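You operate a simulated robot arm through the tools that you are given. There is no shell and no other tool. Be economical: measure what you need, move in short steps, check, and stop when the job is done.

The job below is to be done with a simulated robot arm. You get a single attempt, and the scene is never put back.

TASK
Take the 24 V relay from the top of the steel table and leave it on the top of the grey stand. Then fetch the brass hose end and set it on the bottom shelf of the steel rack. Then fetch the brass nut from the top of the grey stand and set it on the left shelf. Keep to this order. Set down upright: relay, brass hose end.
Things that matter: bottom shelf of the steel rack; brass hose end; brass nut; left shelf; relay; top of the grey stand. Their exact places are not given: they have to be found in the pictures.

The check looks at the end state, three seconds after you hand in, the way a careful person would. Anything else that was tipped, shoved, dropped, spilled or broken makes it a failure.

THE ROBOT
A 7-joint arm with a fingered hand on a trunk, on a base that drives. Base frame: it is fixed to the floor where the robot stands at the start and does not move with it; the origin is under the middle of the robot, x ahead of it, y to its left, z up; the surface under the hand at the start is at about z = 880. Lengths are in mm, angles in degrees, forces in N, time in s.
Its first joint turns from -115.0 to 115.0 degrees. Places, roughly: bottom shelf of the steel rack [-3200, -200, 300]; left shelf (15x34 cm) [-380, -820, 800]; top of the grey stand [600, 700, 800]. Payload 5 kg.
The TCP is the grasp point between the finger pads, 32 mm short of the fingertips. In the tool frame z runs along the fingers and y along their closing line. Largest opening 160 mm; the body of the gripper starts 89 mm behind the TCP. The gripper is a hand of 4 fingers: y runs from the thumb to the fingers, the wrist lies at [0, 0, -267] in the tool frame.
Orientation is that of the tool frame in the base frame, as a unit quaternion [x, y, z, w]. With the fingers straight down and closing along the base's y, the tool's x points along the base's -x, its y along +y and its z along -z.

THE INTERFACE
- The arm moves only by the tool drive_tool. Its argument "motion" is a list that holds one entry, the list of rows, each a list of 6 numbers: the turn, a rotation vector about the tool's x, y, z in degrees, then the shift along the tool's x, y, z in m. In form: [[[rx, ry, rz, dx, dy, dz], ...]]. A call has 1 to 20 rows; each row is the pose to reach, as a shift and turn from the pose commanded when the call began, along the tool's axes at that moment. Rows are played at 5 a second. More than 50 mm and 8.6 degrees between two rows, and nothing of the call is played. Where a pose cannot be reached the arm comes as near as it can. A force on the tool above 40 N (or 10 N above the force at the start of the call, whichever is more), or a blocked arm, ends the call early, and 0.2 s more pass. In this call time passes only in rows, and 0.2 s behind the last. It gives the time, the measured TCP pose, the force on the tool (base axes), the opening and the grip force at its end, in the units of the frame above (readings bear some noise), with the torque about the TCP (base axes, N m) and any sound that the robot's microphone picked up, and new pictures: "pictures" is both (left out), scene, wrist or none.
- Cameras (640 x 400 px; columns grow to the right, rows downward): "scene" is now at [12.4, 184.1, 1717.1]; the picture's right is [-0.31, -0.95, 0.00], its down [-0.73, 0.24, -0.64] and it looks along [0.61, -0.20, -0.77] (base axes); focal length 214 px, centre (320, 200). "wrist" rides on the gripper at [80, -4, -114] in the tool frame; the picture's right is [0.05, 1.00, 0.00], its down [-0.82, 0.04, -0.58] and it looks along [-0.58, 0.03, 0.82] (tool axes); focal length 265 px, centre (320, 200).
- slide_trunk(by): slides the trunk up (or, below 0, down) by that many mm; the arm and the scene camera ride with it, the base frame stays. It gives what a move gives, with no picture.
- drive_base(legs): drives the robot by 1 to 6 legs, each [ahead, turn to the left] in mm and degrees, along the robot's own axes; the way and the turn of a leg run together, so that a leg with both is an arc; at most 1500 mm and 180 degrees a leg. The arm and the cameras ride along, it lands a little off, and it stops where it bumps. It gives what a move gives, and a new picture of the scene camera.
- set_fingers(finger1, finger2, finger3, thumb_bend): sets how far each is bent, from 0 (flat) to 1 (curled in); at 0.3 the hand is open as for a grip, at 0.7 the pads meet at the TCP. One left out holds its place. A second passes; each finger stops where it meets its share of the squeeze, and holds until it gets a number again. It is the only way to open and close the hand. It gives what a move gives, with no picture; readings hold the bend of each and the force on the fingers (four entries, about 0 where the hand has none), thumb and palm.
- turn_head(pan, tilt): turns the head with the scene camera to pan (to the left, within 155 degrees either way) and tilt (down, from -29 to 69), counted from straight ahead of the robot. It gives what a move gives, and a new picture of the scene camera.
- probe_pixels(camera, pixels): there is no depth. For up to 12 entries [column, row, z] of the newest picture of that camera ("zoom" is the newest enlarged one), the place [x, y] in the base frame at which the ray of that pixel passes the height z, good to about 2 mm, but the place of the scene camera against the robot may be out by one fixed shift of up to 18 mm in any direction. It takes no simulated time.
- enlarge(camera, box): a new picture of the part [left, top, right, bottom] of that camera's present view, enlarged. It takes no simulated time.
- sign_off(): hands the job in; it is judged then, once.

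Work in short steps. Measure before you move; look again where a grasp or a placing could have gone wrong, and mend it. You have 110 turns and 260 pictures in all, those below and enlarged ones among them. Open the gripper and draw the arm clear of the work before you hand the job in, unless the task says otherwise; then end with one line.

The tools are called after "Call:" as name(argument=value, ...) on one line, values as JSON. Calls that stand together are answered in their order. drive_tool: Moves the arm, as the interface text tells. Its arguments: {"type":"object","properties":{"motion":{"type":"array","items":{"type":"array","items":{"type":"array","items":{"type":"number"}}}},"pictures":{"type":"string","enum":["both","scene","wrist","none"]}},"required":["motion"]} The other tools are called the same way: slide_trunk (by) slides the trunk up or down; set_fingers (finger1, finger2, finger3, thumb_bend) moves the fingers one by one; drive_base (legs) drives the base; turn_head (pan, tilt) turns the head that bears the scene camera; probe_pixels (camera, pixels) gives the place at which the rays of pixels pass given heights; enlarge (camera, box) takes an enlarged picture of a part of a camera's view; sign_off () hands the job in.

At the start:

```text
time_s: 0.0
eef_pos: [707.9, -202.9, 1183.3]
tcp_rot: [0.0, 1.0, 0.0, 0.0]
ft_force: [0.3, 0.1, 0.3]
moment: [0.02, 0.0, 0.01]
grip_width: 160.0
gripper_force: 0.1
shape: jaw
bend: [0.3, 0.3, 0.3, 0.3]
finger forces: [0.0, 0.0, 0.0, 0.0, 0.1, 0.0]
trunk travel left (down, up): [-575.0, 415.0]
robot x, y, heading: [-1.4, -0.2, -0.1]
head pan, tilt: [-18.3, 50.1]
```

scene: 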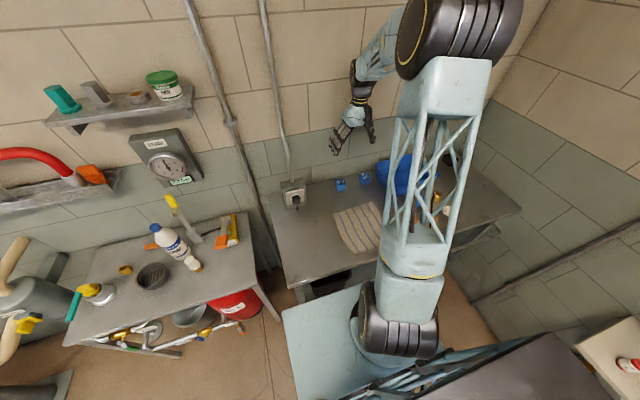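
wrist: 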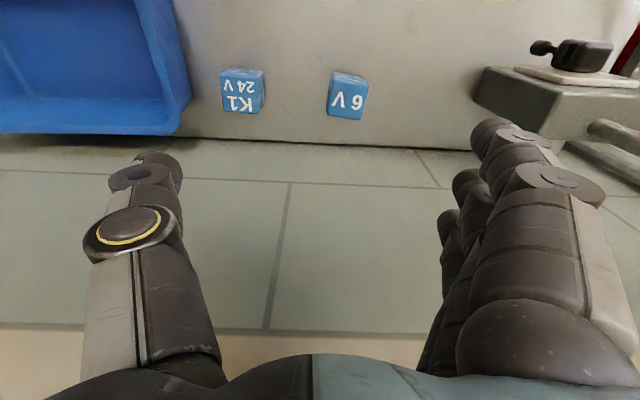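

The wrist picture shows two blue relays: "K1 24V" at (242,90) and "6V" at (347,95). I probe them and enlarge the scene views to identify the objects.

Call:
probe_pixels(camera="wrist", pixels=[[242, 90, 910], [220, 105, 910], [263, 108, 910], [222, 70, 910], [262, 70, 910], [242, 112, 880], [347, 95, 910], [175, 130, 880]])

Call:
enlarge(camera="scene", box=[260, 130, 480, 270])

Call:
enlarge(camera="scene", box=[40, 190, 280, 360])

Call:
enlarge(camera="wrist", box=[200, 50, 400, 150])

```text
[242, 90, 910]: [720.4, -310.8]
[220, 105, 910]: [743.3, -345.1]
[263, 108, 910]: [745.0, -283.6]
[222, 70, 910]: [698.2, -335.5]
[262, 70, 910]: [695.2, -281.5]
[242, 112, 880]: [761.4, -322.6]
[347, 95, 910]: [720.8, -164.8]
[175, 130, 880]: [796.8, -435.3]
```

```text
2.86 times, centred on (370, 200) of scene
```

zoom: 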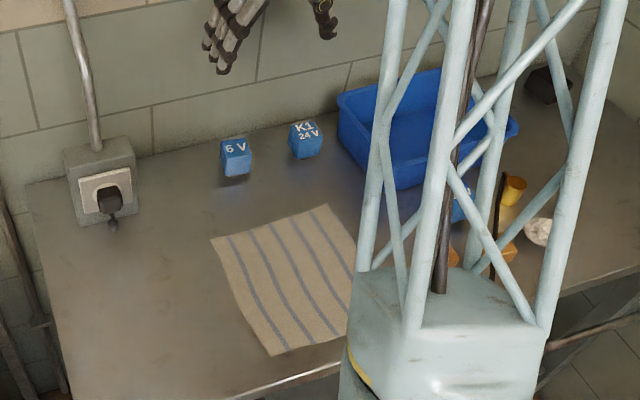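

```text
2.35 times, centred on (160, 275) of scene
```

zoom: 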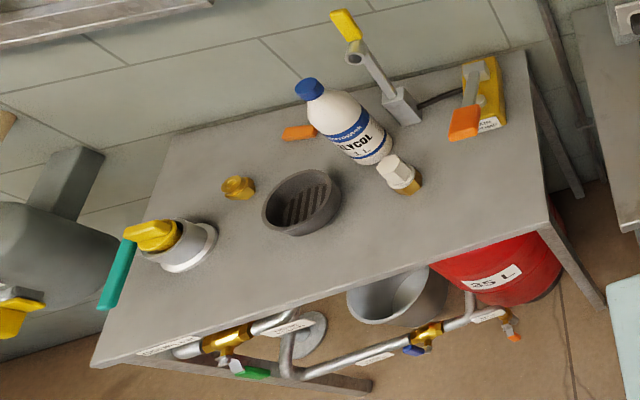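

```text
3.20 times, centred on (300, 100) of wrist
```

zoom: 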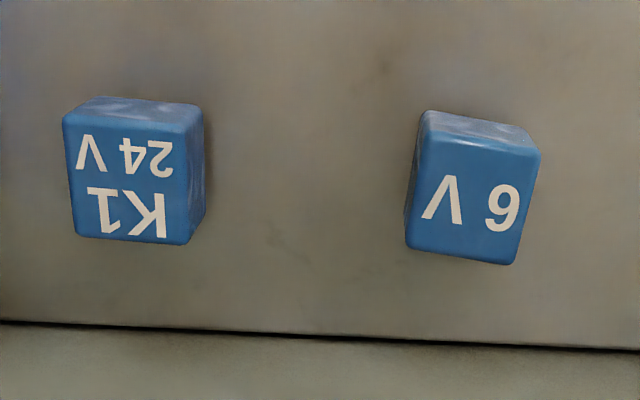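

The lettered face is the relay's top. I measure its height, the tray rim and wall, and the objects on the grey stand.

Call:
probe_pixels(camera="wrist", pixels=[[246, 81, 880], [240, 88, 910], [240, 88, 920], [240, 88, 930], [240, 125, 920], [219, 86, 920], [259, 91, 920], [223, 123, 920], [258, 126, 920], [178, 110, 940], [300, 142, 880], [230, 80, 880]])

Call:
enlarge(camera="scene", box=[80, 200, 210, 310])

Call:
enlarge(camera="wrist", box=[200, 60, 280, 140])

```text
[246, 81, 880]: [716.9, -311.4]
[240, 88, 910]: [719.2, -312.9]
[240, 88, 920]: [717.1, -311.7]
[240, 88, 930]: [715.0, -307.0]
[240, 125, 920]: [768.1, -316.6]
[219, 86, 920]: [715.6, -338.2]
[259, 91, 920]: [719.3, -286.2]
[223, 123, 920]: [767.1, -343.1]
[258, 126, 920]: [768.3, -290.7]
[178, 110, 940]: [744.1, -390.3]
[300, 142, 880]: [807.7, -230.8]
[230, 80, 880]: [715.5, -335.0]
```

```text
3.64 times, centred on (145, 255) of scene
```

zoom: 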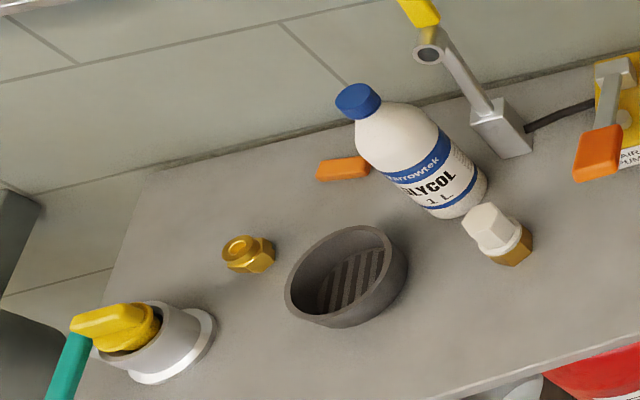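

```text
5.00 times, centred on (240, 100) of wrist
```

zoom: 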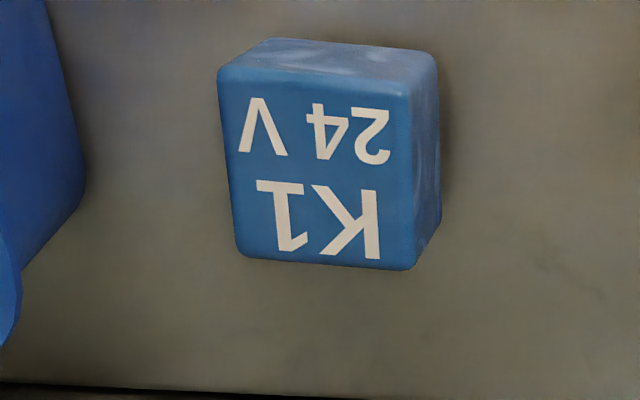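

The relay is about 50x50x40 mm with its centre near (742,-314). I look around for the hose end before I move.

Call:
turn_head(pan=45, tilt=45)

Call:
turn_head(pan=-45, tilt=45)

Call:
turn_head(pan=-120, tilt=40)

Call:
turn_head(pan=155, tilt=25)

```text
time_s: 1.3
eef_pos: [709.1, -203.4, 1184.0]
tcp_rot: [0.0, 1.0, 0.0, 0.0]
ft_force: [-0.2, -0.5, 0.5]
moment: [-0.03, 0.0, 0.02]
grip_width: 159.8
gripper_force: 0.1
shape: jaw
bend: [0.3, 0.3, 0.3, 0.3]
finger forces: [0.0, 0.0, 0.1, 0.1, 0.0, 0.0]
trunk travel left (down, up): [-575.0, 415.0]
robot x, y, heading: [-0.8, 0.5, -0.2]
head pan, tilt: [45.0, 45.0]
```

scene: 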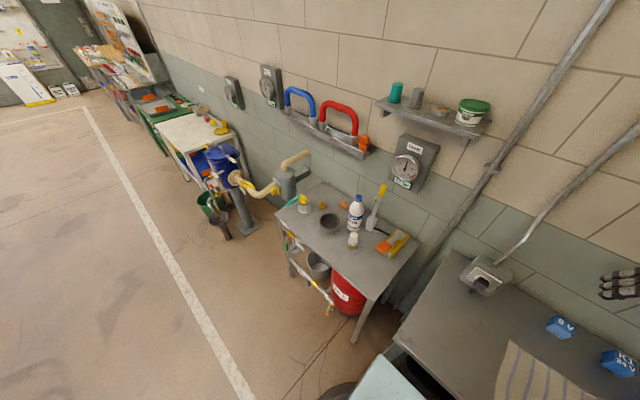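

```text
time_s: 3.0
eef_pos: [708.9, -203.0, 1184.2]
tcp_rot: [0.0, 1.0, 0.0, 0.001]
ft_force: [0.1, 0.4, 0.0]
moment: [0.01, 0.02, 0.0]
grip_width: 159.8
gripper_force: 0.1
shape: jaw
bend: [0.3, 0.3, 0.3, 0.3]
finger forces: [0.1, 0.0, 0.0, 0.0, 0.1, 0.0]
trunk travel left (down, up): [-575.0, 415.0]
robot x, y, heading: [2.4, -2.1, 0.2]
head pan, tilt: [-45.0, 45.0]
```

scene: 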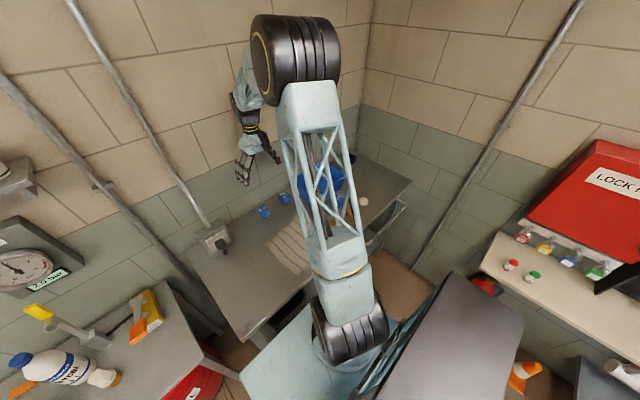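

```text
time_s: 4.5
eef_pos: [708.5, -203.5, 1184.5]
tcp_rot: [-0.001, 1.0, 0.0, 0.0]
ft_force: [0.6, -0.1, 1.1]
moment: [0.0, -0.01, 0.02]
grip_width: 159.8
gripper_force: 0.1
shape: jaw
bend: [0.3, 0.3, 0.3, 0.3]
finger forces: [0.0, 0.0, 0.1, 0.1, 0.0, 0.1]
trunk travel left (down, up): [-575.0, 415.0]
robot x, y, heading: [-2.7, 2.0, 0.1]
head pan, tilt: [-120.0, 40.0]
```

scene: 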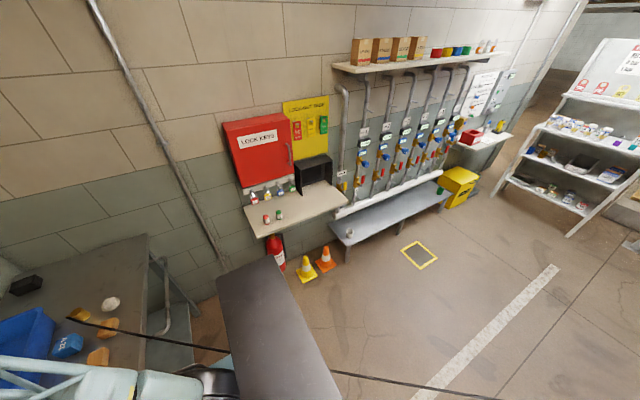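

```text
time_s: 8.3
eef_pos: [708.0, -202.9, 1184.6]
tcp_rot: [0.0, 1.0, 0.001, 0.0]
ft_force: [-1.2, 0.4, 1.2]
moment: [-0.02, -0.05, 0.01]
grip_width: 160.2
gripper_force: 0.0
shape: jaw
bend: [0.3, 0.3, 0.3, 0.3]
finger forces: [0.0, 0.1, 0.1, 0.1, 0.0, 0.0]
trunk travel left (down, up): [-575.0, 415.0]
robot x, y, heading: [2.7, 2.4, 0.1]
head pan, tilt: [154.7, 25.0]
```

scene: 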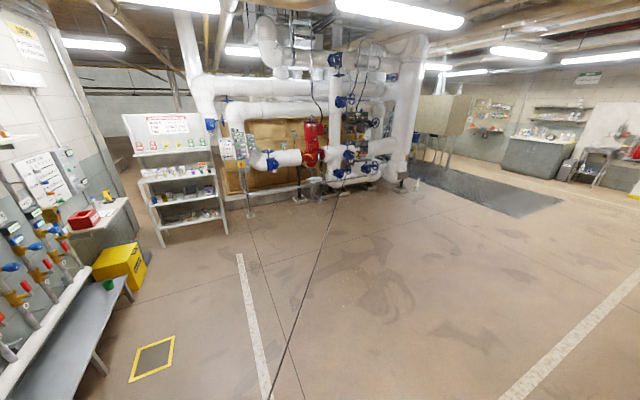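

The hose end isn't identified yet. I go back to the right-rear view and enlarge parts of it.

Call:
turn_head(pan=-120, tilt=40)

Call:
enlarge(camera="scene", box=[220, 90, 360, 260])

Call:
enlarge(camera="scene", box=[320, 40, 540, 250])

Call:
enlarge(camera="scene", box=[490, 60, 640, 240])

Call:
enlarge(camera="scene", box=[0, 230, 180, 380])

Call:
probe_pixels(camera="scene", pixels=[[245, 207, 800], [325, 182, 800], [262, 237, 800], [347, 208, 800], [475, 145, 800], [500, 138, 800], [350, 233, 450]])

```text
time_s: 12.1
eef_pos: [708.7, -202.7, 1184.3]
tcp_rot: [0.0, 1.0, 0.0, 0.001]
ft_force: [0.0, -0.4, 0.9]
moment: [0.03, -0.01, 0.01]
grip_width: 159.7
gripper_force: 0.0
shape: jaw
bend: [0.3, 0.3, 0.3, 0.3]
finger forces: [0.1, 0.1, 0.0, 0.0, 0.0, 0.0]
trunk travel left (down, up): [-575.0, 415.0]
robot x, y, heading: [-0.3, -0.1, -0.2]
head pan, tilt: [-120.0, 40.0]
```

scene: 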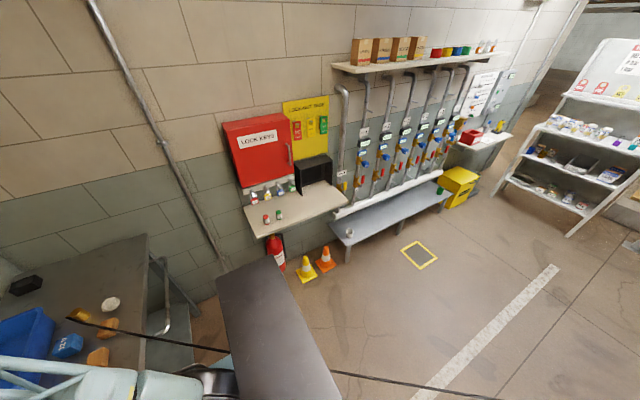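

```text
2.35 times, centred on (290, 175) of scene
```

zoom: 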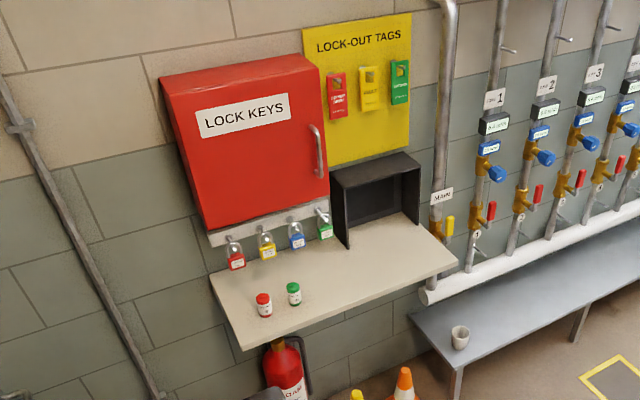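

```text
1.90 times, centred on (430, 145) of scene
```

zoom: 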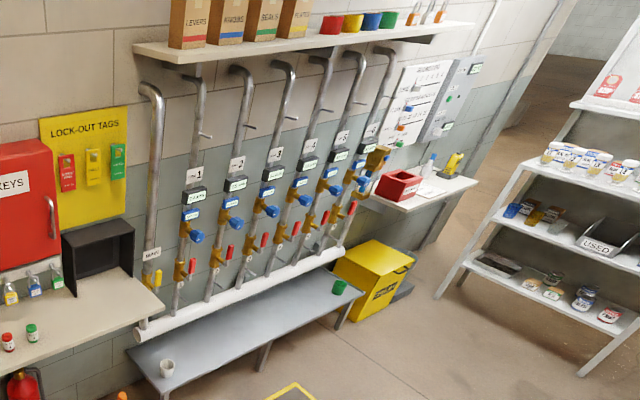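

```text
2.22 times, centred on (565, 150) of scene
```

zoom: 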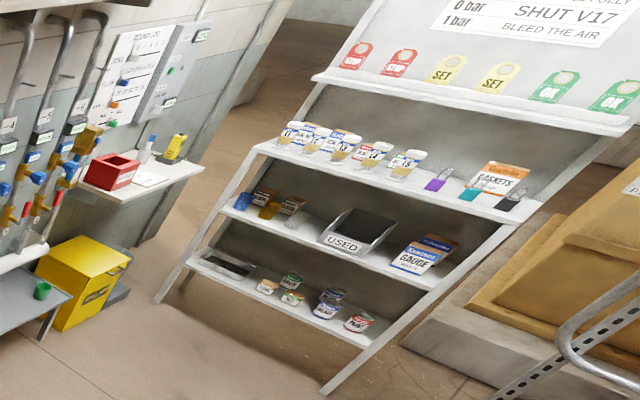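

```text
2.67 times, centred on (90, 305) of scene
```

zoom: 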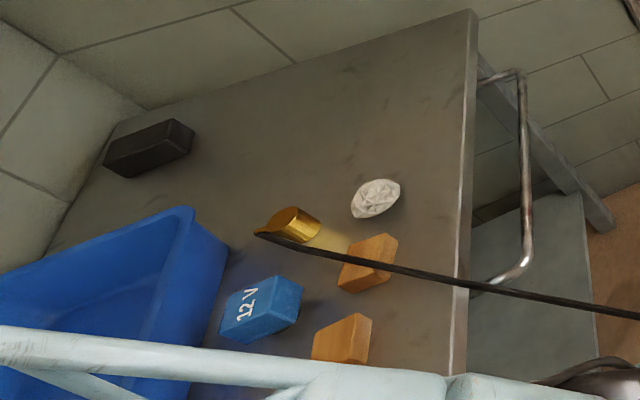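

```text
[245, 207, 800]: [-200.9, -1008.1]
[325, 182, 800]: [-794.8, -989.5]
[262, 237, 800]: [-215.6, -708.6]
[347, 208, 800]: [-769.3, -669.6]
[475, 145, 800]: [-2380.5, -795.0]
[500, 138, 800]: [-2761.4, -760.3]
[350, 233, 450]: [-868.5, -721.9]
```

No clear hose end so far. I look left again and enlarge the shelves and the cart.

Call:
turn_head(pan=50, tilt=40)

Call:
enlarge(camera="scene", box=[270, 160, 430, 310])

Call:
enlarge(camera="scene", box=[270, 60, 510, 200])

Call:
enlarge(camera="scene", box=[80, 50, 320, 260])

```text
time_s: 14.6
eef_pos: [709.0, -201.6, 1184.9]
tcp_rot: [-0.001, 1.0, 0.0, 0.0]
ft_force: [0.0, 1.1, 0.2]
moment: [-0.02, -0.03, 0.03]
grip_width: 159.9
gripper_force: 0.0
shape: jaw
bend: [0.3, 0.3, 0.3, 0.3]
finger forces: [0.1, 0.0, 0.1, 0.0, 0.0, 0.0]
trunk travel left (down, up): [-575.0, 415.0]
robot x, y, heading: [3.1, 0.3, -0.1]
head pan, tilt: [50.0, 40.0]
```

scene: 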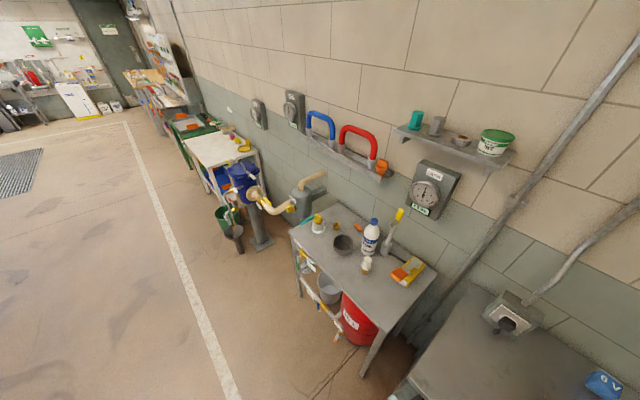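

```text
2.67 times, centred on (350, 235) of scene
```

zoom: 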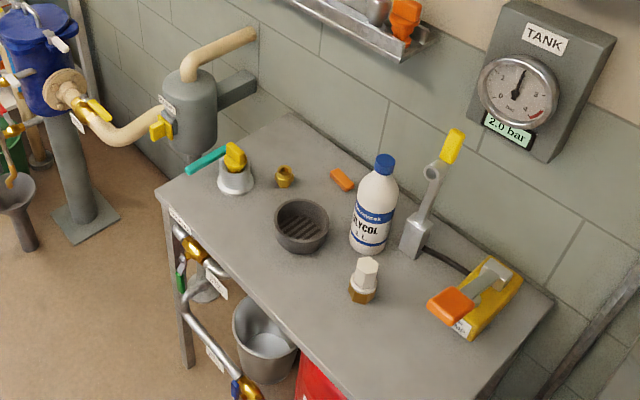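

```text
2.67 times, centred on (390, 130) of scene
```

zoom: 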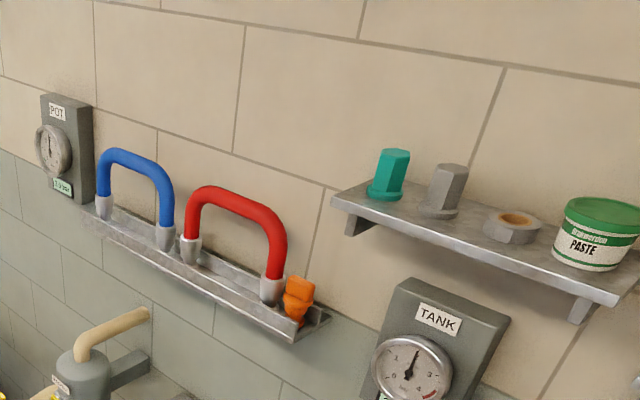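

```text
1.90 times, centred on (200, 155) of scene
```

zoom: 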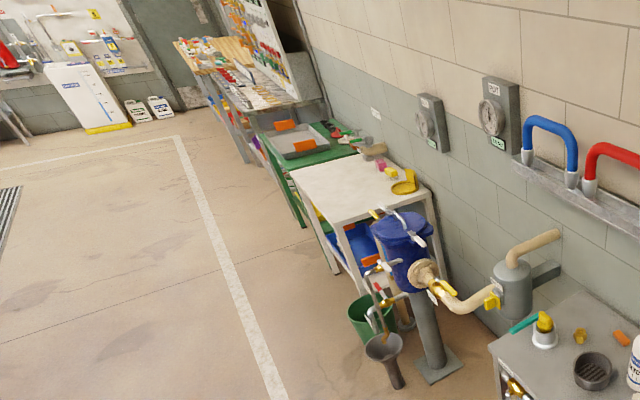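

The candidates for the hose end need a closer look later. I start with the relay: narrow the hand and hover above it at z≈1010.

Call:
set_fingers(finger1=0.46, finger2=0.46, finger3=0.46, thumb_bend=0.46)

Call:
drive_tool(motion=[[[0, 0, 1, -0.01, -0.03, 0.03], [0, 0, 2, -0.02, -0.06, 0.06], [0, 0, 3, -0.03, -0.09, 0.09], [0, 0, 4, -0.034, -0.111, 0.12], [0, 0, 4, -0.034, -0.111, 0.15]]])

```text
time_s: 15.6
eef_pos: [709.7, -202.8, 1183.5]
tcp_rot: [0.0, 1.0, 0.0, -0.001]
ft_force: [0.1, 0.2, 0.2]
moment: [0.01, -0.01, 0.03]
grip_width: 107.9
gripper_force: 0.0
shape: fingers
bend: [0.46, 0.46, 0.46, 0.46]
finger forces: [0.0, 0.0, 0.0, 0.0, 0.1, 0.0]
trunk travel left (down, up): [-575.0, 415.0]
robot x, y, heading: [-2.2, -3.3, -0.1]
head pan, tilt: [50.0, 40.0]
```

```text
time_s: 16.8
eef_pos: [740.7, -314.1, 1033.4]
tcp_rot: [0.034, 0.999, -0.001, 0.0]
ft_force: [0.4, -0.2, -0.6]
moment: [0.01, 0.03, 0.03]
grip_width: 107.8
gripper_force: 0.1
shape: fingers
bend: [0.46, 0.46, 0.46, 0.46]
finger forces: [0.1, 0.0, 0.0, 0.0, 0.0, 0.0]
trunk travel left (down, up): [-575.0, 415.0]
robot x, y, heading: [0.3, -0.2, 0.0]
head pan, tilt: [50.0, 40.0]
```

scene: 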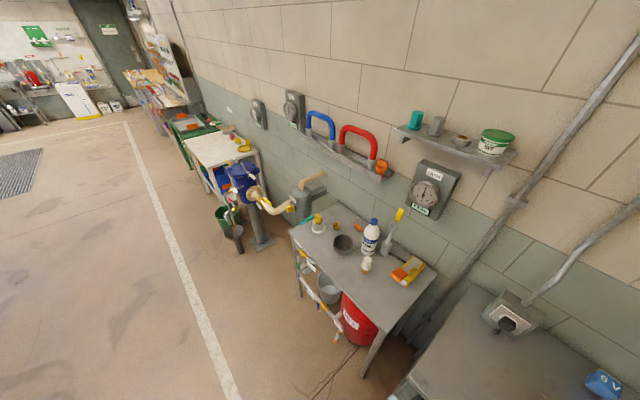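
wrist: 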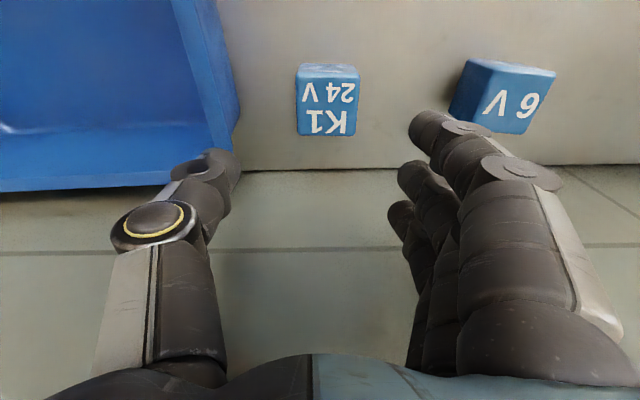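

The relay is centred between the fingers, but the thumb sits close to the tray. I probe the relay and the tray edge.

Call:
probe_pixels(camera="wrist", pixels=[[296, 80, 920], [358, 80, 920], [327, 136, 920], [327, 80, 920], [239, 108, 940], [239, 108, 900], [222, 20, 940], [462, 65, 920], [449, 110, 880]])

Call:
set_fingers(finger1=0.52, finger2=0.52, finger3=0.52, thumb_bend=0.52)

```text
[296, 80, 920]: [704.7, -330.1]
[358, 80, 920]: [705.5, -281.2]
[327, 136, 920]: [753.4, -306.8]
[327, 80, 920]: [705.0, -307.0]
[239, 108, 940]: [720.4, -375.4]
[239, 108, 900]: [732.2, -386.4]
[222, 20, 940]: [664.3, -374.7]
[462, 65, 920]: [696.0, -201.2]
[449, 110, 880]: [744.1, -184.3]
```

```text
time_s: 17.8
eef_pos: [741.3, -311.4, 1033.8]
tcp_rot: [0.035, 0.999, 0.0, 0.001]
ft_force: [0.0, 0.3, 0.0]
moment: [0.03, -0.02, -0.03]
grip_width: 84.3
gripper_force: 0.0
shape: fingers
bend: [0.52, 0.52, 0.52, 0.52]
finger forces: [0.1, 0.0, 0.0, 0.1, 0.1, 0.0]
trunk travel left (down, up): [-575.0, 415.0]
robot x, y, heading: [0.1, -0.9, 0.1]
head pan, tilt: [50.0, 40.0]
```

The two measurements differ by about 13 mm, so I take an enlarged look to be exact.

Call:
enlarge(camera="wrist", box=[220, 40, 420, 165])

```text
3.20 times, centred on (320, 102) of wrist
```

zoom: 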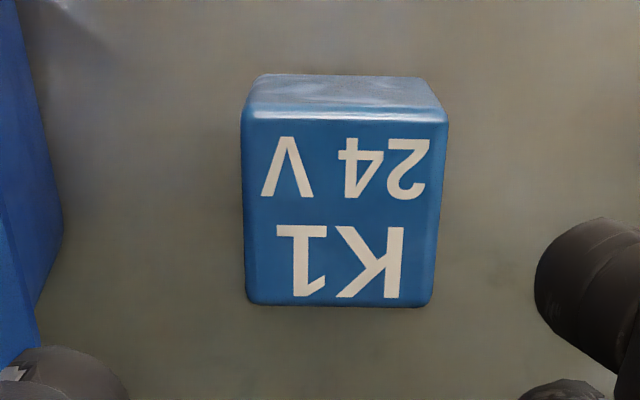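

I descend 45 mm and measure again.

Call:
drive_tool(motion=[[[0, 0, 0, 0, 0, 0.022], [0, 0, 0, 0, 0, 0.045], [0, 0, 0, 0, 0, 0.045]]], pictures="wrist")

Call:
probe_pixels(camera="wrist", pixels=[[320, 50, 920], [320, 20, 880]])

```text
time_s: 18.6
eef_pos: [742.4, -314.7, 990.1]
tcp_rot: [0.035, 0.999, 0.0, 0.0]
ft_force: [-0.3, 0.3, -0.2]
moment: [0.01, 0.03, -0.02]
grip_width: 84.4
gripper_force: 0.0
shape: fingers
bend: [0.52, 0.52, 0.52, 0.52]
finger forces: [0.0, 0.1, 0.1, 0.1, 0.1, 0.0]
trunk travel left (down, up): [-575.0, 415.0]
robot x, y, heading: [-0.7, 2.5, -0.1]
head pan, tilt: [50.0, 40.0]
```

wrist: 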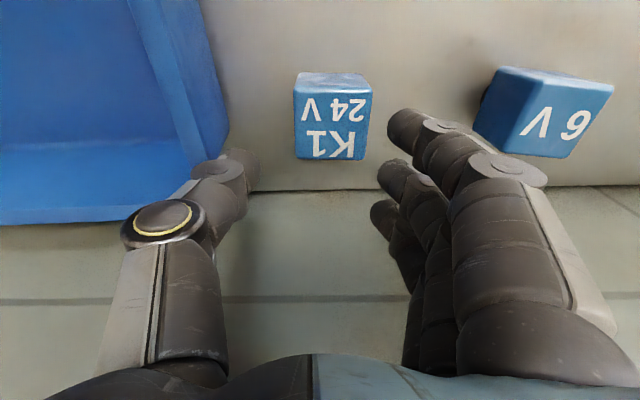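

```text
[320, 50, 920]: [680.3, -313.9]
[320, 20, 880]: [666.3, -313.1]
```

I probe the relay edges in this new view.

Call:
probe_pixels(camera="wrist", pixels=[[333, 95, 920], [333, 160, 920], [294, 95, 920], [371, 95, 920], [296, 157, 920], [366, 160, 920], [333, 73, 880], [225, 130, 940], [228, 152, 880], [333, 190, 880]])

```text
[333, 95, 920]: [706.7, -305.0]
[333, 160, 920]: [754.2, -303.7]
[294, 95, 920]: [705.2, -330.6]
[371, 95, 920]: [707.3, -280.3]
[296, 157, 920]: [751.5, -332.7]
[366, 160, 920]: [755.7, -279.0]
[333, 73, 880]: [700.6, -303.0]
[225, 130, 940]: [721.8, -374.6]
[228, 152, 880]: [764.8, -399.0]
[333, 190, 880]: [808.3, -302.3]
```

Two views agree now: the relay's centre is (730,-305). I correct the position and go down to z≈920.

Call:
drive_tool(motion=[[[0, 0, 0, 0.012, 0.009, 0.0], [0, 0, 0, 0.012, 0.009, 0.02], [0, 0, 0, 0.012, 0.009, 0.04], [0, 0, 0, 0.012, 0.009, 0.055], [0, 0, 0, 0.012, 0.009, 0.07], [0, 0, 0, 0.012, 0.009, 0.07]]], pictures="wrist")

```text
time_s: 20.0
eef_pos: [730.2, -303.0, 920.8]
tcp_rot: [0.035, 0.999, 0.0, 0.002]
ft_force: [0.8, 0.9, 12.6]
moment: [0.02, 0.09, -0.06]
grip_width: 84.3
gripper_force: 6.6
shape: fingers
bend: [0.52, 0.52, 0.52, 0.52]
finger forces: [3.7, 2.0, 0.8, 0.0, 6.0, 0.0]
trunk travel left (down, up): [-575.0, 415.0]
robot x, y, heading: [-2.6, 3.7, -0.3]
head pan, tilt: [50.0, 40.0]
```

wrist: 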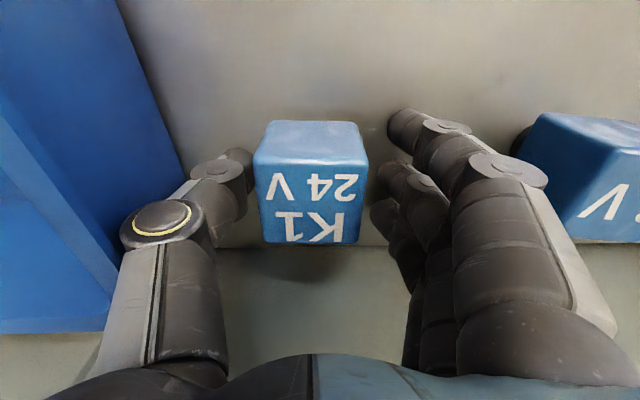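

The fingertips touch the table at 12 N, so I lift 6 mm and close gently.

Call:
drive_tool(motion=[[[0, 0, 0, 0, 0.0, -0.006], [0, 0, 0, 0, 0.0, -0.006]]], pictures="none")

Call:
set_fingers(finger1=0.63, finger2=0.63, finger3=0.63, thumb_bend=0.63)

Call:
enlarge(camera="wrist", box=[140, 60, 480, 280])

```text
time_s: 20.6
eef_pos: [730.0, -303.9, 924.6]
tcp_rot: [0.035, 0.999, 0.0, -0.001]
ft_force: [1.2, 0.7, 0.4]
moment: [0.04, 0.01, 0.01]
grip_width: 83.9
gripper_force: 0.2
shape: fingers
bend: [0.52, 0.52, 0.52, 0.52]
finger forces: [0.1, 0.0, 0.0, 0.0, 0.0, 0.0]
trunk travel left (down, up): [-575.0, 415.0]
robot x, y, heading: [2.4, 0.3, 0.1]
head pan, tilt: [50.0, 40.0]
```

```text
time_s: 21.6
eef_pos: [730.6, -303.2, 923.7]
tcp_rot: [0.035, 0.999, 0.0, 0.0]
ft_force: [0.6, -0.1, 0.0]
moment: [-0.01, -0.04, -0.02]
grip_width: 56.7
gripper_force: 7.6
shape: fingers
bend: [0.6, 0.59, 0.63, 0.61]
finger forces: [3.2, 4.5, 0.1, 0.0, 7.6, 0.0]
trunk travel left (down, up): [-575.0, 415.0]
robot x, y, heading: [-0.5, 2.1, -0.1]
head pan, tilt: [50.0, 40.0]
```

```text
1.82 times, centred on (310, 170) of wrist
```

zoom: 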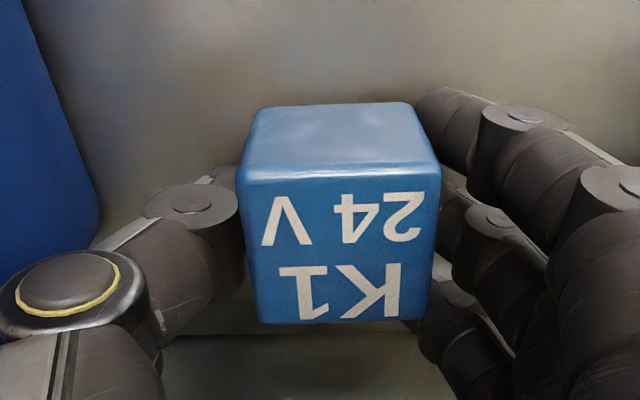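

Two fingers and the thumb hold the relay. I squeeze a little more and lift.

Call:
set_fingers(finger1=0.68, finger2=0.68, finger3=0.66, thumb_bend=0.68)

Call:
drive_tool(motion=[[[0, 0, 0, 0, 0.0, -0.01], [0, 0, 0, 0, 0.0, -0.03], [0, 0, 0, 0, 0.0, -0.06], [0, 0, 0, 0, 0.0, -0.1], [0, 0, 0, 0, 0.0, -0.14], [0, 0, 0, 0, 0.0, -0.18]]])

```text
time_s: 22.6
eef_pos: [730.2, -303.9, 925.2]
tcp_rot: [0.035, 0.999, 0.0, 0.0]
ft_force: [0.0, 0.2, -0.2]
moment: [0.0, -0.02, 0.03]
grip_width: 55.3
gripper_force: 15.8
shape: fingers
bend: [0.6, 0.59, 0.66, 0.63]
finger forces: [8.0, 8.1, 0.0, 0.0, 16.0, 0.1]
trunk travel left (down, up): [-575.0, 415.0]
robot x, y, heading: [0.7, 0.4, -0.2]
head pan, tilt: [50.0, 40.0]
```

```text
time_s: 24.0
eef_pos: [730.8, -300.9, 1102.5]
tcp_rot: [0.035, 0.999, -0.001, -0.001]
ft_force: [0.1, 0.2, -0.5]
moment: [0.01, 0.01, -0.05]
grip_width: 55.0
gripper_force: 16.3
shape: fingers
bend: [0.6, 0.59, 0.66, 0.63]
finger forces: [7.9, 8.2, 0.0, 0.0, 15.9, 0.0]
trunk travel left (down, up): [-575.0, 415.0]
robot x, y, heading: [-0.0, 2.0, -0.1]
head pan, tilt: [50.0, 40.0]
```

scene: 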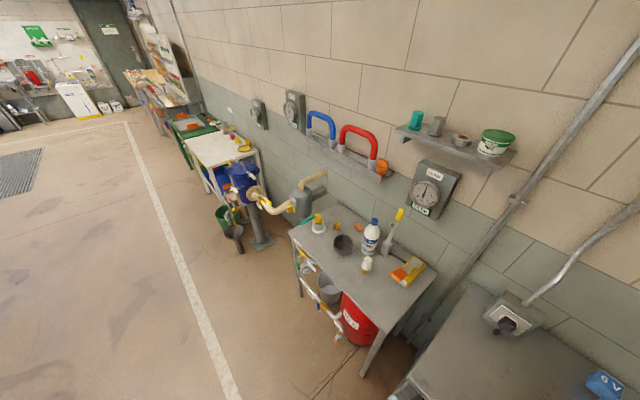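
wrist: 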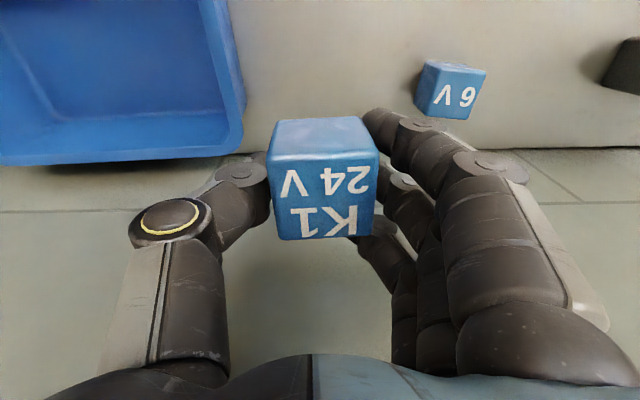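

The relay is lifted and upright. I probe the stand top for a free spot.

Call:
enlarge(camera="scene", box=[280, 190, 450, 320])

Call:
probe_pixels(camera="scene", pixels=[[290, 236, 800], [340, 206, 800], [437, 272, 800], [376, 325, 800], [321, 231, 800], [338, 231, 800], [343, 252, 800], [366, 272, 800], [370, 253, 800], [358, 231, 800], [385, 252, 800], [408, 280, 800]])

```text
3.08 times, centred on (365, 255) of scene
```

zoom: 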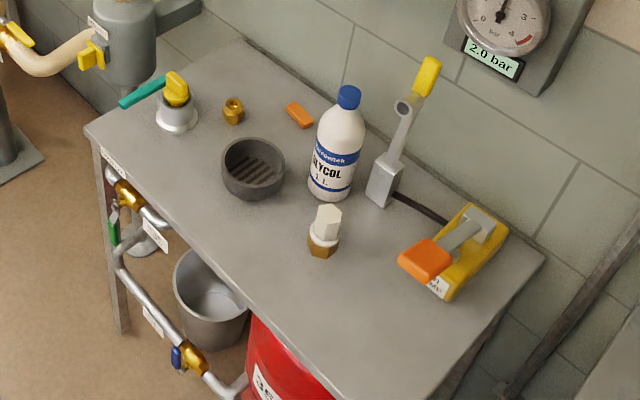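

```text
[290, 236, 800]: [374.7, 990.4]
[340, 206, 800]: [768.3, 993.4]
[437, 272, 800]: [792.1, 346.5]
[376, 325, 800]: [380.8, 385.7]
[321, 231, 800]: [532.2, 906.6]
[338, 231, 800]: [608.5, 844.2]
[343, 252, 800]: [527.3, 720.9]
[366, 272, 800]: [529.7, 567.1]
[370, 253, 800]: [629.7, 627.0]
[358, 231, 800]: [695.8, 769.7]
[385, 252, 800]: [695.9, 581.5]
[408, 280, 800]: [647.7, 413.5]
```

A free spot is about (460,450), inside reach without driving. I carry the relay there at z≈1100 in a straight line, turning with the arm.

Call:
drive_tool(motion=[[[0, 0, -3.3, 0.018, 0.0406, 0], [0, 0, -6.6, 0.036, 0.0812, 0], [0, 0, -10, 0.054, 0.122, 0], [0, 0, -13.3, 0.072, 0.162, 0], [0, 0, -16.6, 0.09, 0.203, 0], [0, 0, -20, 0.108, 0.244, 0], [0, 0, -23.3, 0.126, 0.284, 0], [0, 0, -26.6, 0.144, 0.325, 0], [0, 0, -30, 0.162, 0.366, 0], [0, 0, -33.3, 0.179, 0.406, 0], [0, 0, -36.6, 0.197, 0.447, 0], [0, 0, -40, 0.215, 0.487, 0], [0, 0, -43.3, 0.233, 0.528, 0], [0, 0, -46.6, 0.251, 0.569, 0], [0, 0, -50, 0.269, 0.609, 0], [0, 0, -53.3, 0.287, 0.65, 0], [0, 0, -56.6, 0.305, 0.69, 0], [0, 0, -60, 0.323, 0.731, 0], [0, 0, -60, 0.323, 0.731, 0.03], [0, 0, -60, 0.323, 0.731, 0.06]]])

```text
time_s: 28.2
eef_pos: [460.3, 447.2, 1044.1]
tcp_rot: [-0.469, 0.883, -0.001, -0.001]
ft_force: [0.0, -0.2, -0.4]
moment: [-0.01, -0.02, 0.0]
grip_width: 54.7
gripper_force: 16.0
shape: fingers
bend: [0.6, 0.59, 0.66, 0.63]
finger forces: [7.7, 8.2, 0.0, 0.1, 16.0, 0.1]
trunk travel left (down, up): [-575.0, 415.0]
robot x, y, heading: [-3.9, -1.0, 0.0]
head pan, tilt: [50.0, 40.0]
```

scene: 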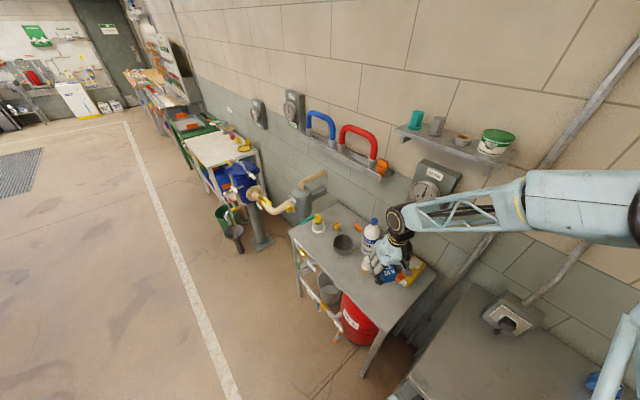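
wrist: 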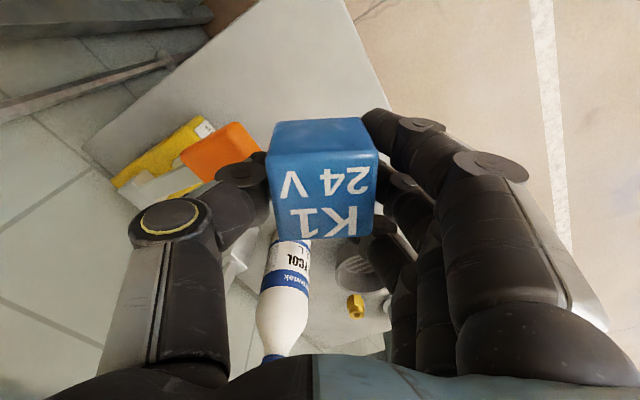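

I check where the stand edges and the free spot lie relative to the TCP.

Call:
probe_pixels(camera="wrist", pixels=[[345, 0, 800], [375, 75, 800], [255, 5, 800], [200, 55, 800], [260, 80, 800], [240, 265, 800], [355, 310, 800], [330, 105, 800]])

Call:
enlarge(camera="scene", box=[320, 200, 450, 340])

```text
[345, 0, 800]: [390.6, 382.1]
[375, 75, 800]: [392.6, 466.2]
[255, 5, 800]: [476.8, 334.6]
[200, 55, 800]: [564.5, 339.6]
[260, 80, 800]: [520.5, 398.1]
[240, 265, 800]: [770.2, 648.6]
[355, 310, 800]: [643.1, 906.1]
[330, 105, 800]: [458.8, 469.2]
```

```text
2.86 times, centred on (385, 270) of scene
```

zoom: 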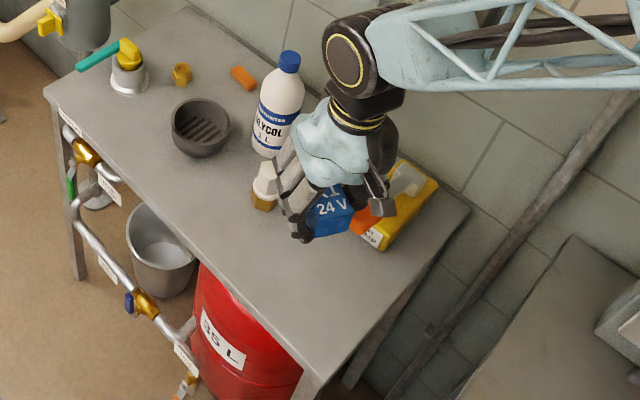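

The spot is clear: the front edge is at x≈391. I lower the relay towards the surface.

Call:
drive_tool(motion=[[[0, 0, 0, 0, 0, 0.04], [0, 0, 0, 0, 0, 0.08], [0, 0, 0, 0, 0, 0.12], [0, 0, 0, 0, 0, 0.15], [0, 0, 0, 0, 0, 0.17], [0, 0, 0, 0, 0, 0.18], [0, 0, 0, 0, 0, 0.186], [0, 0, 0, 0, 0, 0.186]]])

```text
time_s: 29.0
eef_pos: [450.3, 447.8, 942.4]
tcp_rot: [-0.472, 0.882, 0.0, -0.005]
ft_force: [-22.8, -0.7, 9.4]
moment: [-0.21, -0.49, -0.56]
grip_width: 54.3
gripper_force: 36.7
shape: fingers
bend: [0.59, 0.57, 0.66, 0.65]
finger forces: [11.6, 12.2, 0.0, 0.0, 49.2, 0.0]
trunk travel left (down, up): [-575.0, 415.0]
robot x, y, heading: [-2.1, 2.9, 0.1]
head pan, tilt: [50.0, 40.0]
stopped in row 3: the force on the tool passed its limit at 46 N (the readings are from after the stop); the commanded pose is now the measured one
```

scene: 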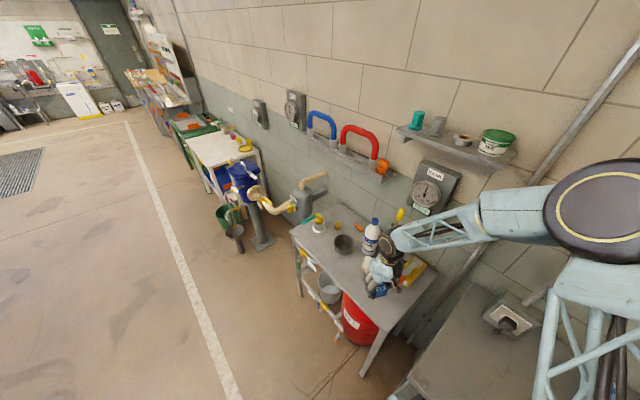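
wrist: 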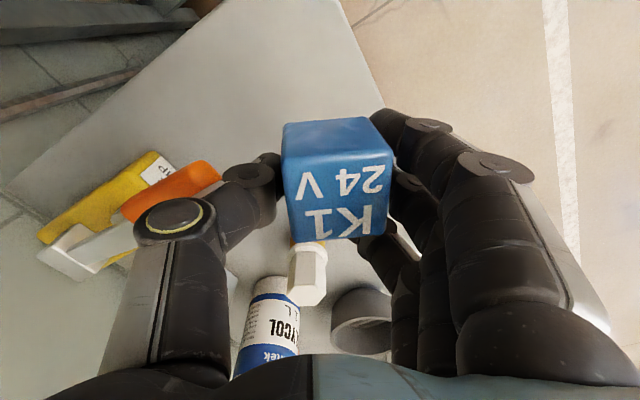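

The thumb struck the orange pump lever. I lift straight up and then look.

Call:
drive_tool(motion=[[[0, 0, 0, 0, 0.004, -0.02], [0, 0, 0, 0, 0.006, -0.05], [0, 0, 0, 0, 0.006, -0.09], [0, 0, 0, 0, 0.006, -0.12]]])

Call:
enlarge(camera="scene", box=[320, 200, 450, 340])

Call:
enlarge(camera="wrist", box=[60, 0, 440, 380])

```text
time_s: 30.0
eef_pos: [450.8, 452.1, 1060.0]
tcp_rot: [-0.472, 0.882, -0.001, -0.005]
ft_force: [0.9, -0.6, -1.4]
moment: [0.0, -0.02, 0.03]
grip_width: 54.5
gripper_force: 16.4
shape: fingers
bend: [0.6, 0.58, 0.66, 0.64]
finger forces: [8.1, 8.2, 0.0, 0.1, 16.4, 0.1]
trunk travel left (down, up): [-575.0, 415.0]
robot x, y, heading: [2.1, -3.8, 0.1]
head pan, tilt: [50.0, 40.0]
```

scene: 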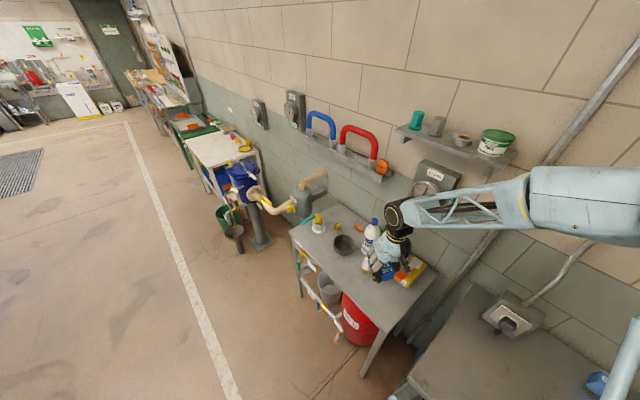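
wrist: 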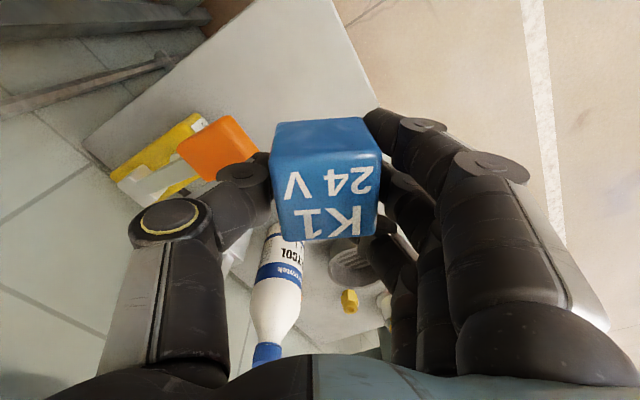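

```text
2.86 times, centred on (385, 270) of scene
```

zoom: 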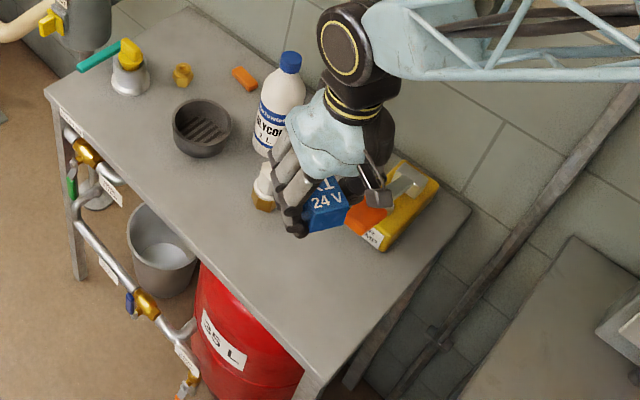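

```text
1.05 times, centred on (250, 190) of wrist (not enlarged: the box is as wide or as high as the picture)
```

zoom: 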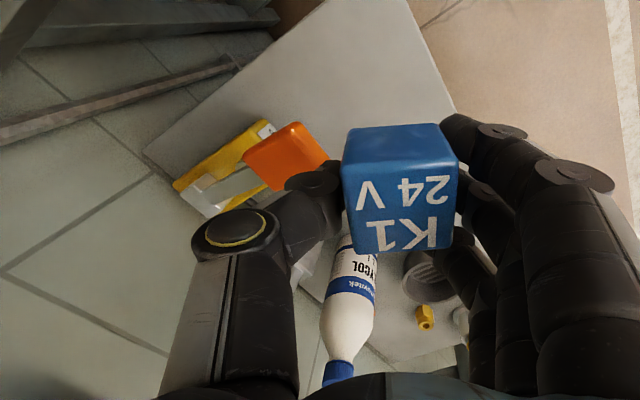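

I probe the lever tip at several heights to get its position.

Call:
probe_pixels(camera="wrist", pixels=[[256, 150, 930], [228, 115, 930], [180, 145, 930], [256, 150, 900], [228, 115, 900], [180, 145, 900], [205, 125, 850], [340, 5, 800], [378, 100, 800]])

Call:
probe_pixels(camera="scene", pixels=[[400, 275, 930], [400, 275, 900], [400, 290, 800]])

```text
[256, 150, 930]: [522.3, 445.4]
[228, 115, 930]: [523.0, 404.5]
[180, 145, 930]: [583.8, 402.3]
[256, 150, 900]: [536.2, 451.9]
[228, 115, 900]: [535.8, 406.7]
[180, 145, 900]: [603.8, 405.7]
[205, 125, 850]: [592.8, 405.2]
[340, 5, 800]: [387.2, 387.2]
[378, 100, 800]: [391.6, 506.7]
```

```text
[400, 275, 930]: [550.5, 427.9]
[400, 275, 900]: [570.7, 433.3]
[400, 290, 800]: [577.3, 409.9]
```

The lever tip reaches x≈522 at y 405–450. I turn the hand to close along y and move to (440,502), which is clear of both the lever and the white/brass piece.

Call:
drive_tool(motion=[[[0, 0, 8, -0.005, 0.005, 0], [0, 0, 16, -0.01, 0.01, 0], [0, 0, 24, -0.015, 0.016, 0], [0, 0, 32, -0.02, 0.021, 0], [0, 0, 40, -0.025, 0.026, 0], [0, 0, 48, -0.03, 0.032, 0], [0, 0, 56, -0.035, 0.037, 0], [0, 0, 56, -0.035, 0.037, 0.04], [0, 0, 56, -0.035, 0.037, 0.08]]])

Call:
enlarge(camera="scene", box=[320, 200, 450, 340])

```text
time_s: 32.0
eef_pos: [440.5, 504.2, 981.5]
tcp_rot: [0.0, 1.0, -0.003, -0.004]
ft_force: [0.5, -0.2, -1.4]
moment: [-0.05, 0.03, 0.02]
grip_width: 54.7
gripper_force: 16.0
shape: fingers
bend: [0.6, 0.58, 0.66, 0.64]
finger forces: [8.1, 8.3, 0.0, 0.1, 16.3, 0.1]
trunk travel left (down, up): [-575.0, 415.0]
robot x, y, heading: [-1.0, -0.8, -0.1]
head pan, tilt: [50.0, 40.0]
```

scene: 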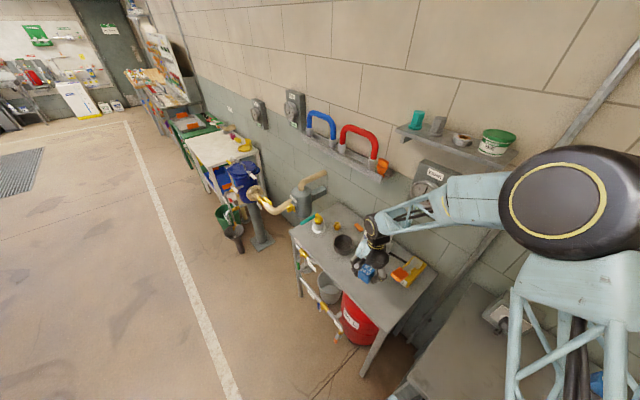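
wrist: 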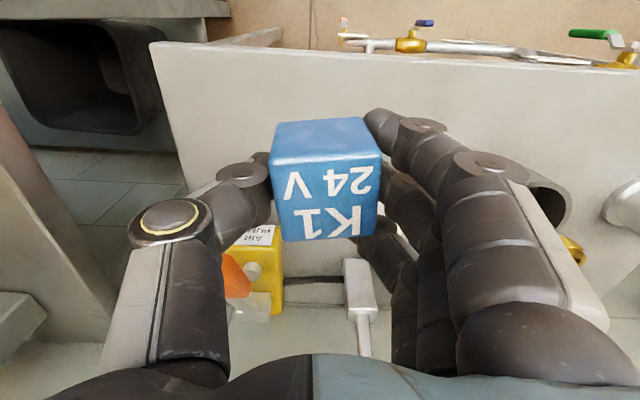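

```text
2.86 times, centred on (385, 270) of scene
```

zoom: 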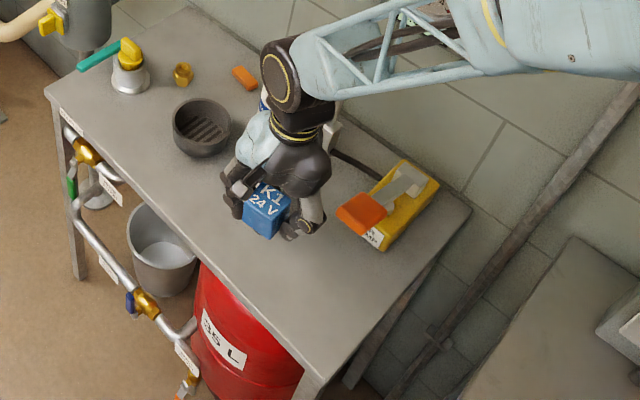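

The hand is clear of the lever now. I lower in steps to just above contact.

Call:
drive_tool(motion=[[[0, 0, 0, 0, 0, 0.03], [0, 0, 0, 0, 0, 0.06], [0, 0, 0, 0, 0, 0.09], [0, 0, 0, 0, 0, 0.11], [0, 0, 0, 0, 0, 0.122]]])

Call:
enlarge(camera="scene", box=[320, 200, 450, 340])

```text
time_s: 33.2
eef_pos: [438.5, 502.1, 856.9]
tcp_rot: [-0.001, 1.0, -0.003, -0.003]
ft_force: [0.3, -0.2, -0.8]
moment: [0.01, 0.01, -0.01]
grip_width: 54.6
gripper_force: 16.3
shape: fingers
bend: [0.6, 0.58, 0.66, 0.64]
finger forces: [8.0, 8.3, 0.0, 0.1, 16.3, 0.1]
trunk travel left (down, up): [-575.0, 415.0]
robot x, y, heading: [-3.2, 2.7, -0.1]
head pan, tilt: [50.0, 40.0]
```

scene: 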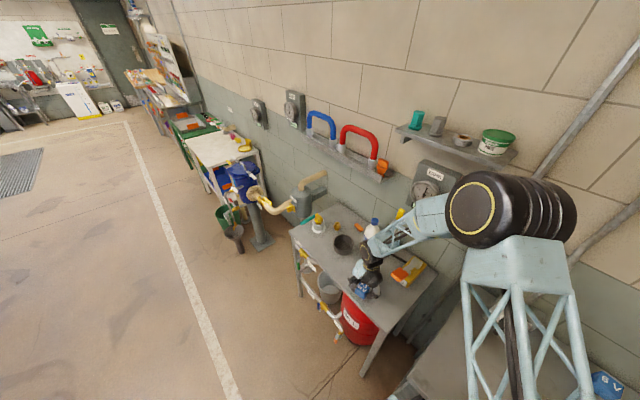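
wrist: 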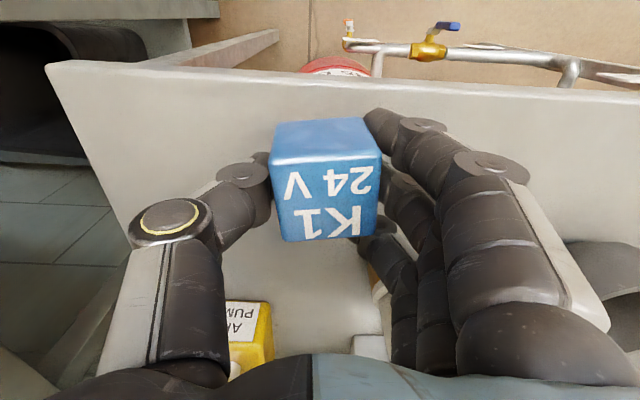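

```text
2.86 times, centred on (385, 270) of scene
```

zoom: 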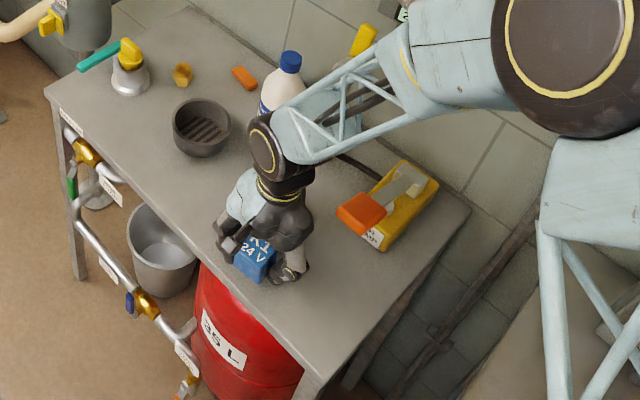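

There is no contact yet. I go down 10 mm slowly.

Call:
drive_tool(motion=[[[0, 0, 0, 0, 0, 0.003], [0, 0, 0, 0, 0, 0.006], [0, 0, 0, 0, 0, 0.009], [0, 0, 0, 0, 0, 0.009]]], pictures="none")

```text
time_s: 34.2
eef_pos: [436.1, 500.2, 849.3]
tcp_rot: [-0.001, 1.0, -0.002, -0.004]
ft_force: [-0.4, 0.1, -1.1]
moment: [-0.01, 0.0, -0.01]
grip_width: 54.5
gripper_force: 16.1
shape: fingers
bend: [0.6, 0.58, 0.66, 0.64]
finger forces: [8.1, 8.4, 0.0, 0.0, 16.2, 0.0]
trunk travel left (down, up): [-575.0, 415.0]
robot x, y, heading: [0.3, -0.0, -0.0]
head pan, tilt: [50.0, 40.0]
```

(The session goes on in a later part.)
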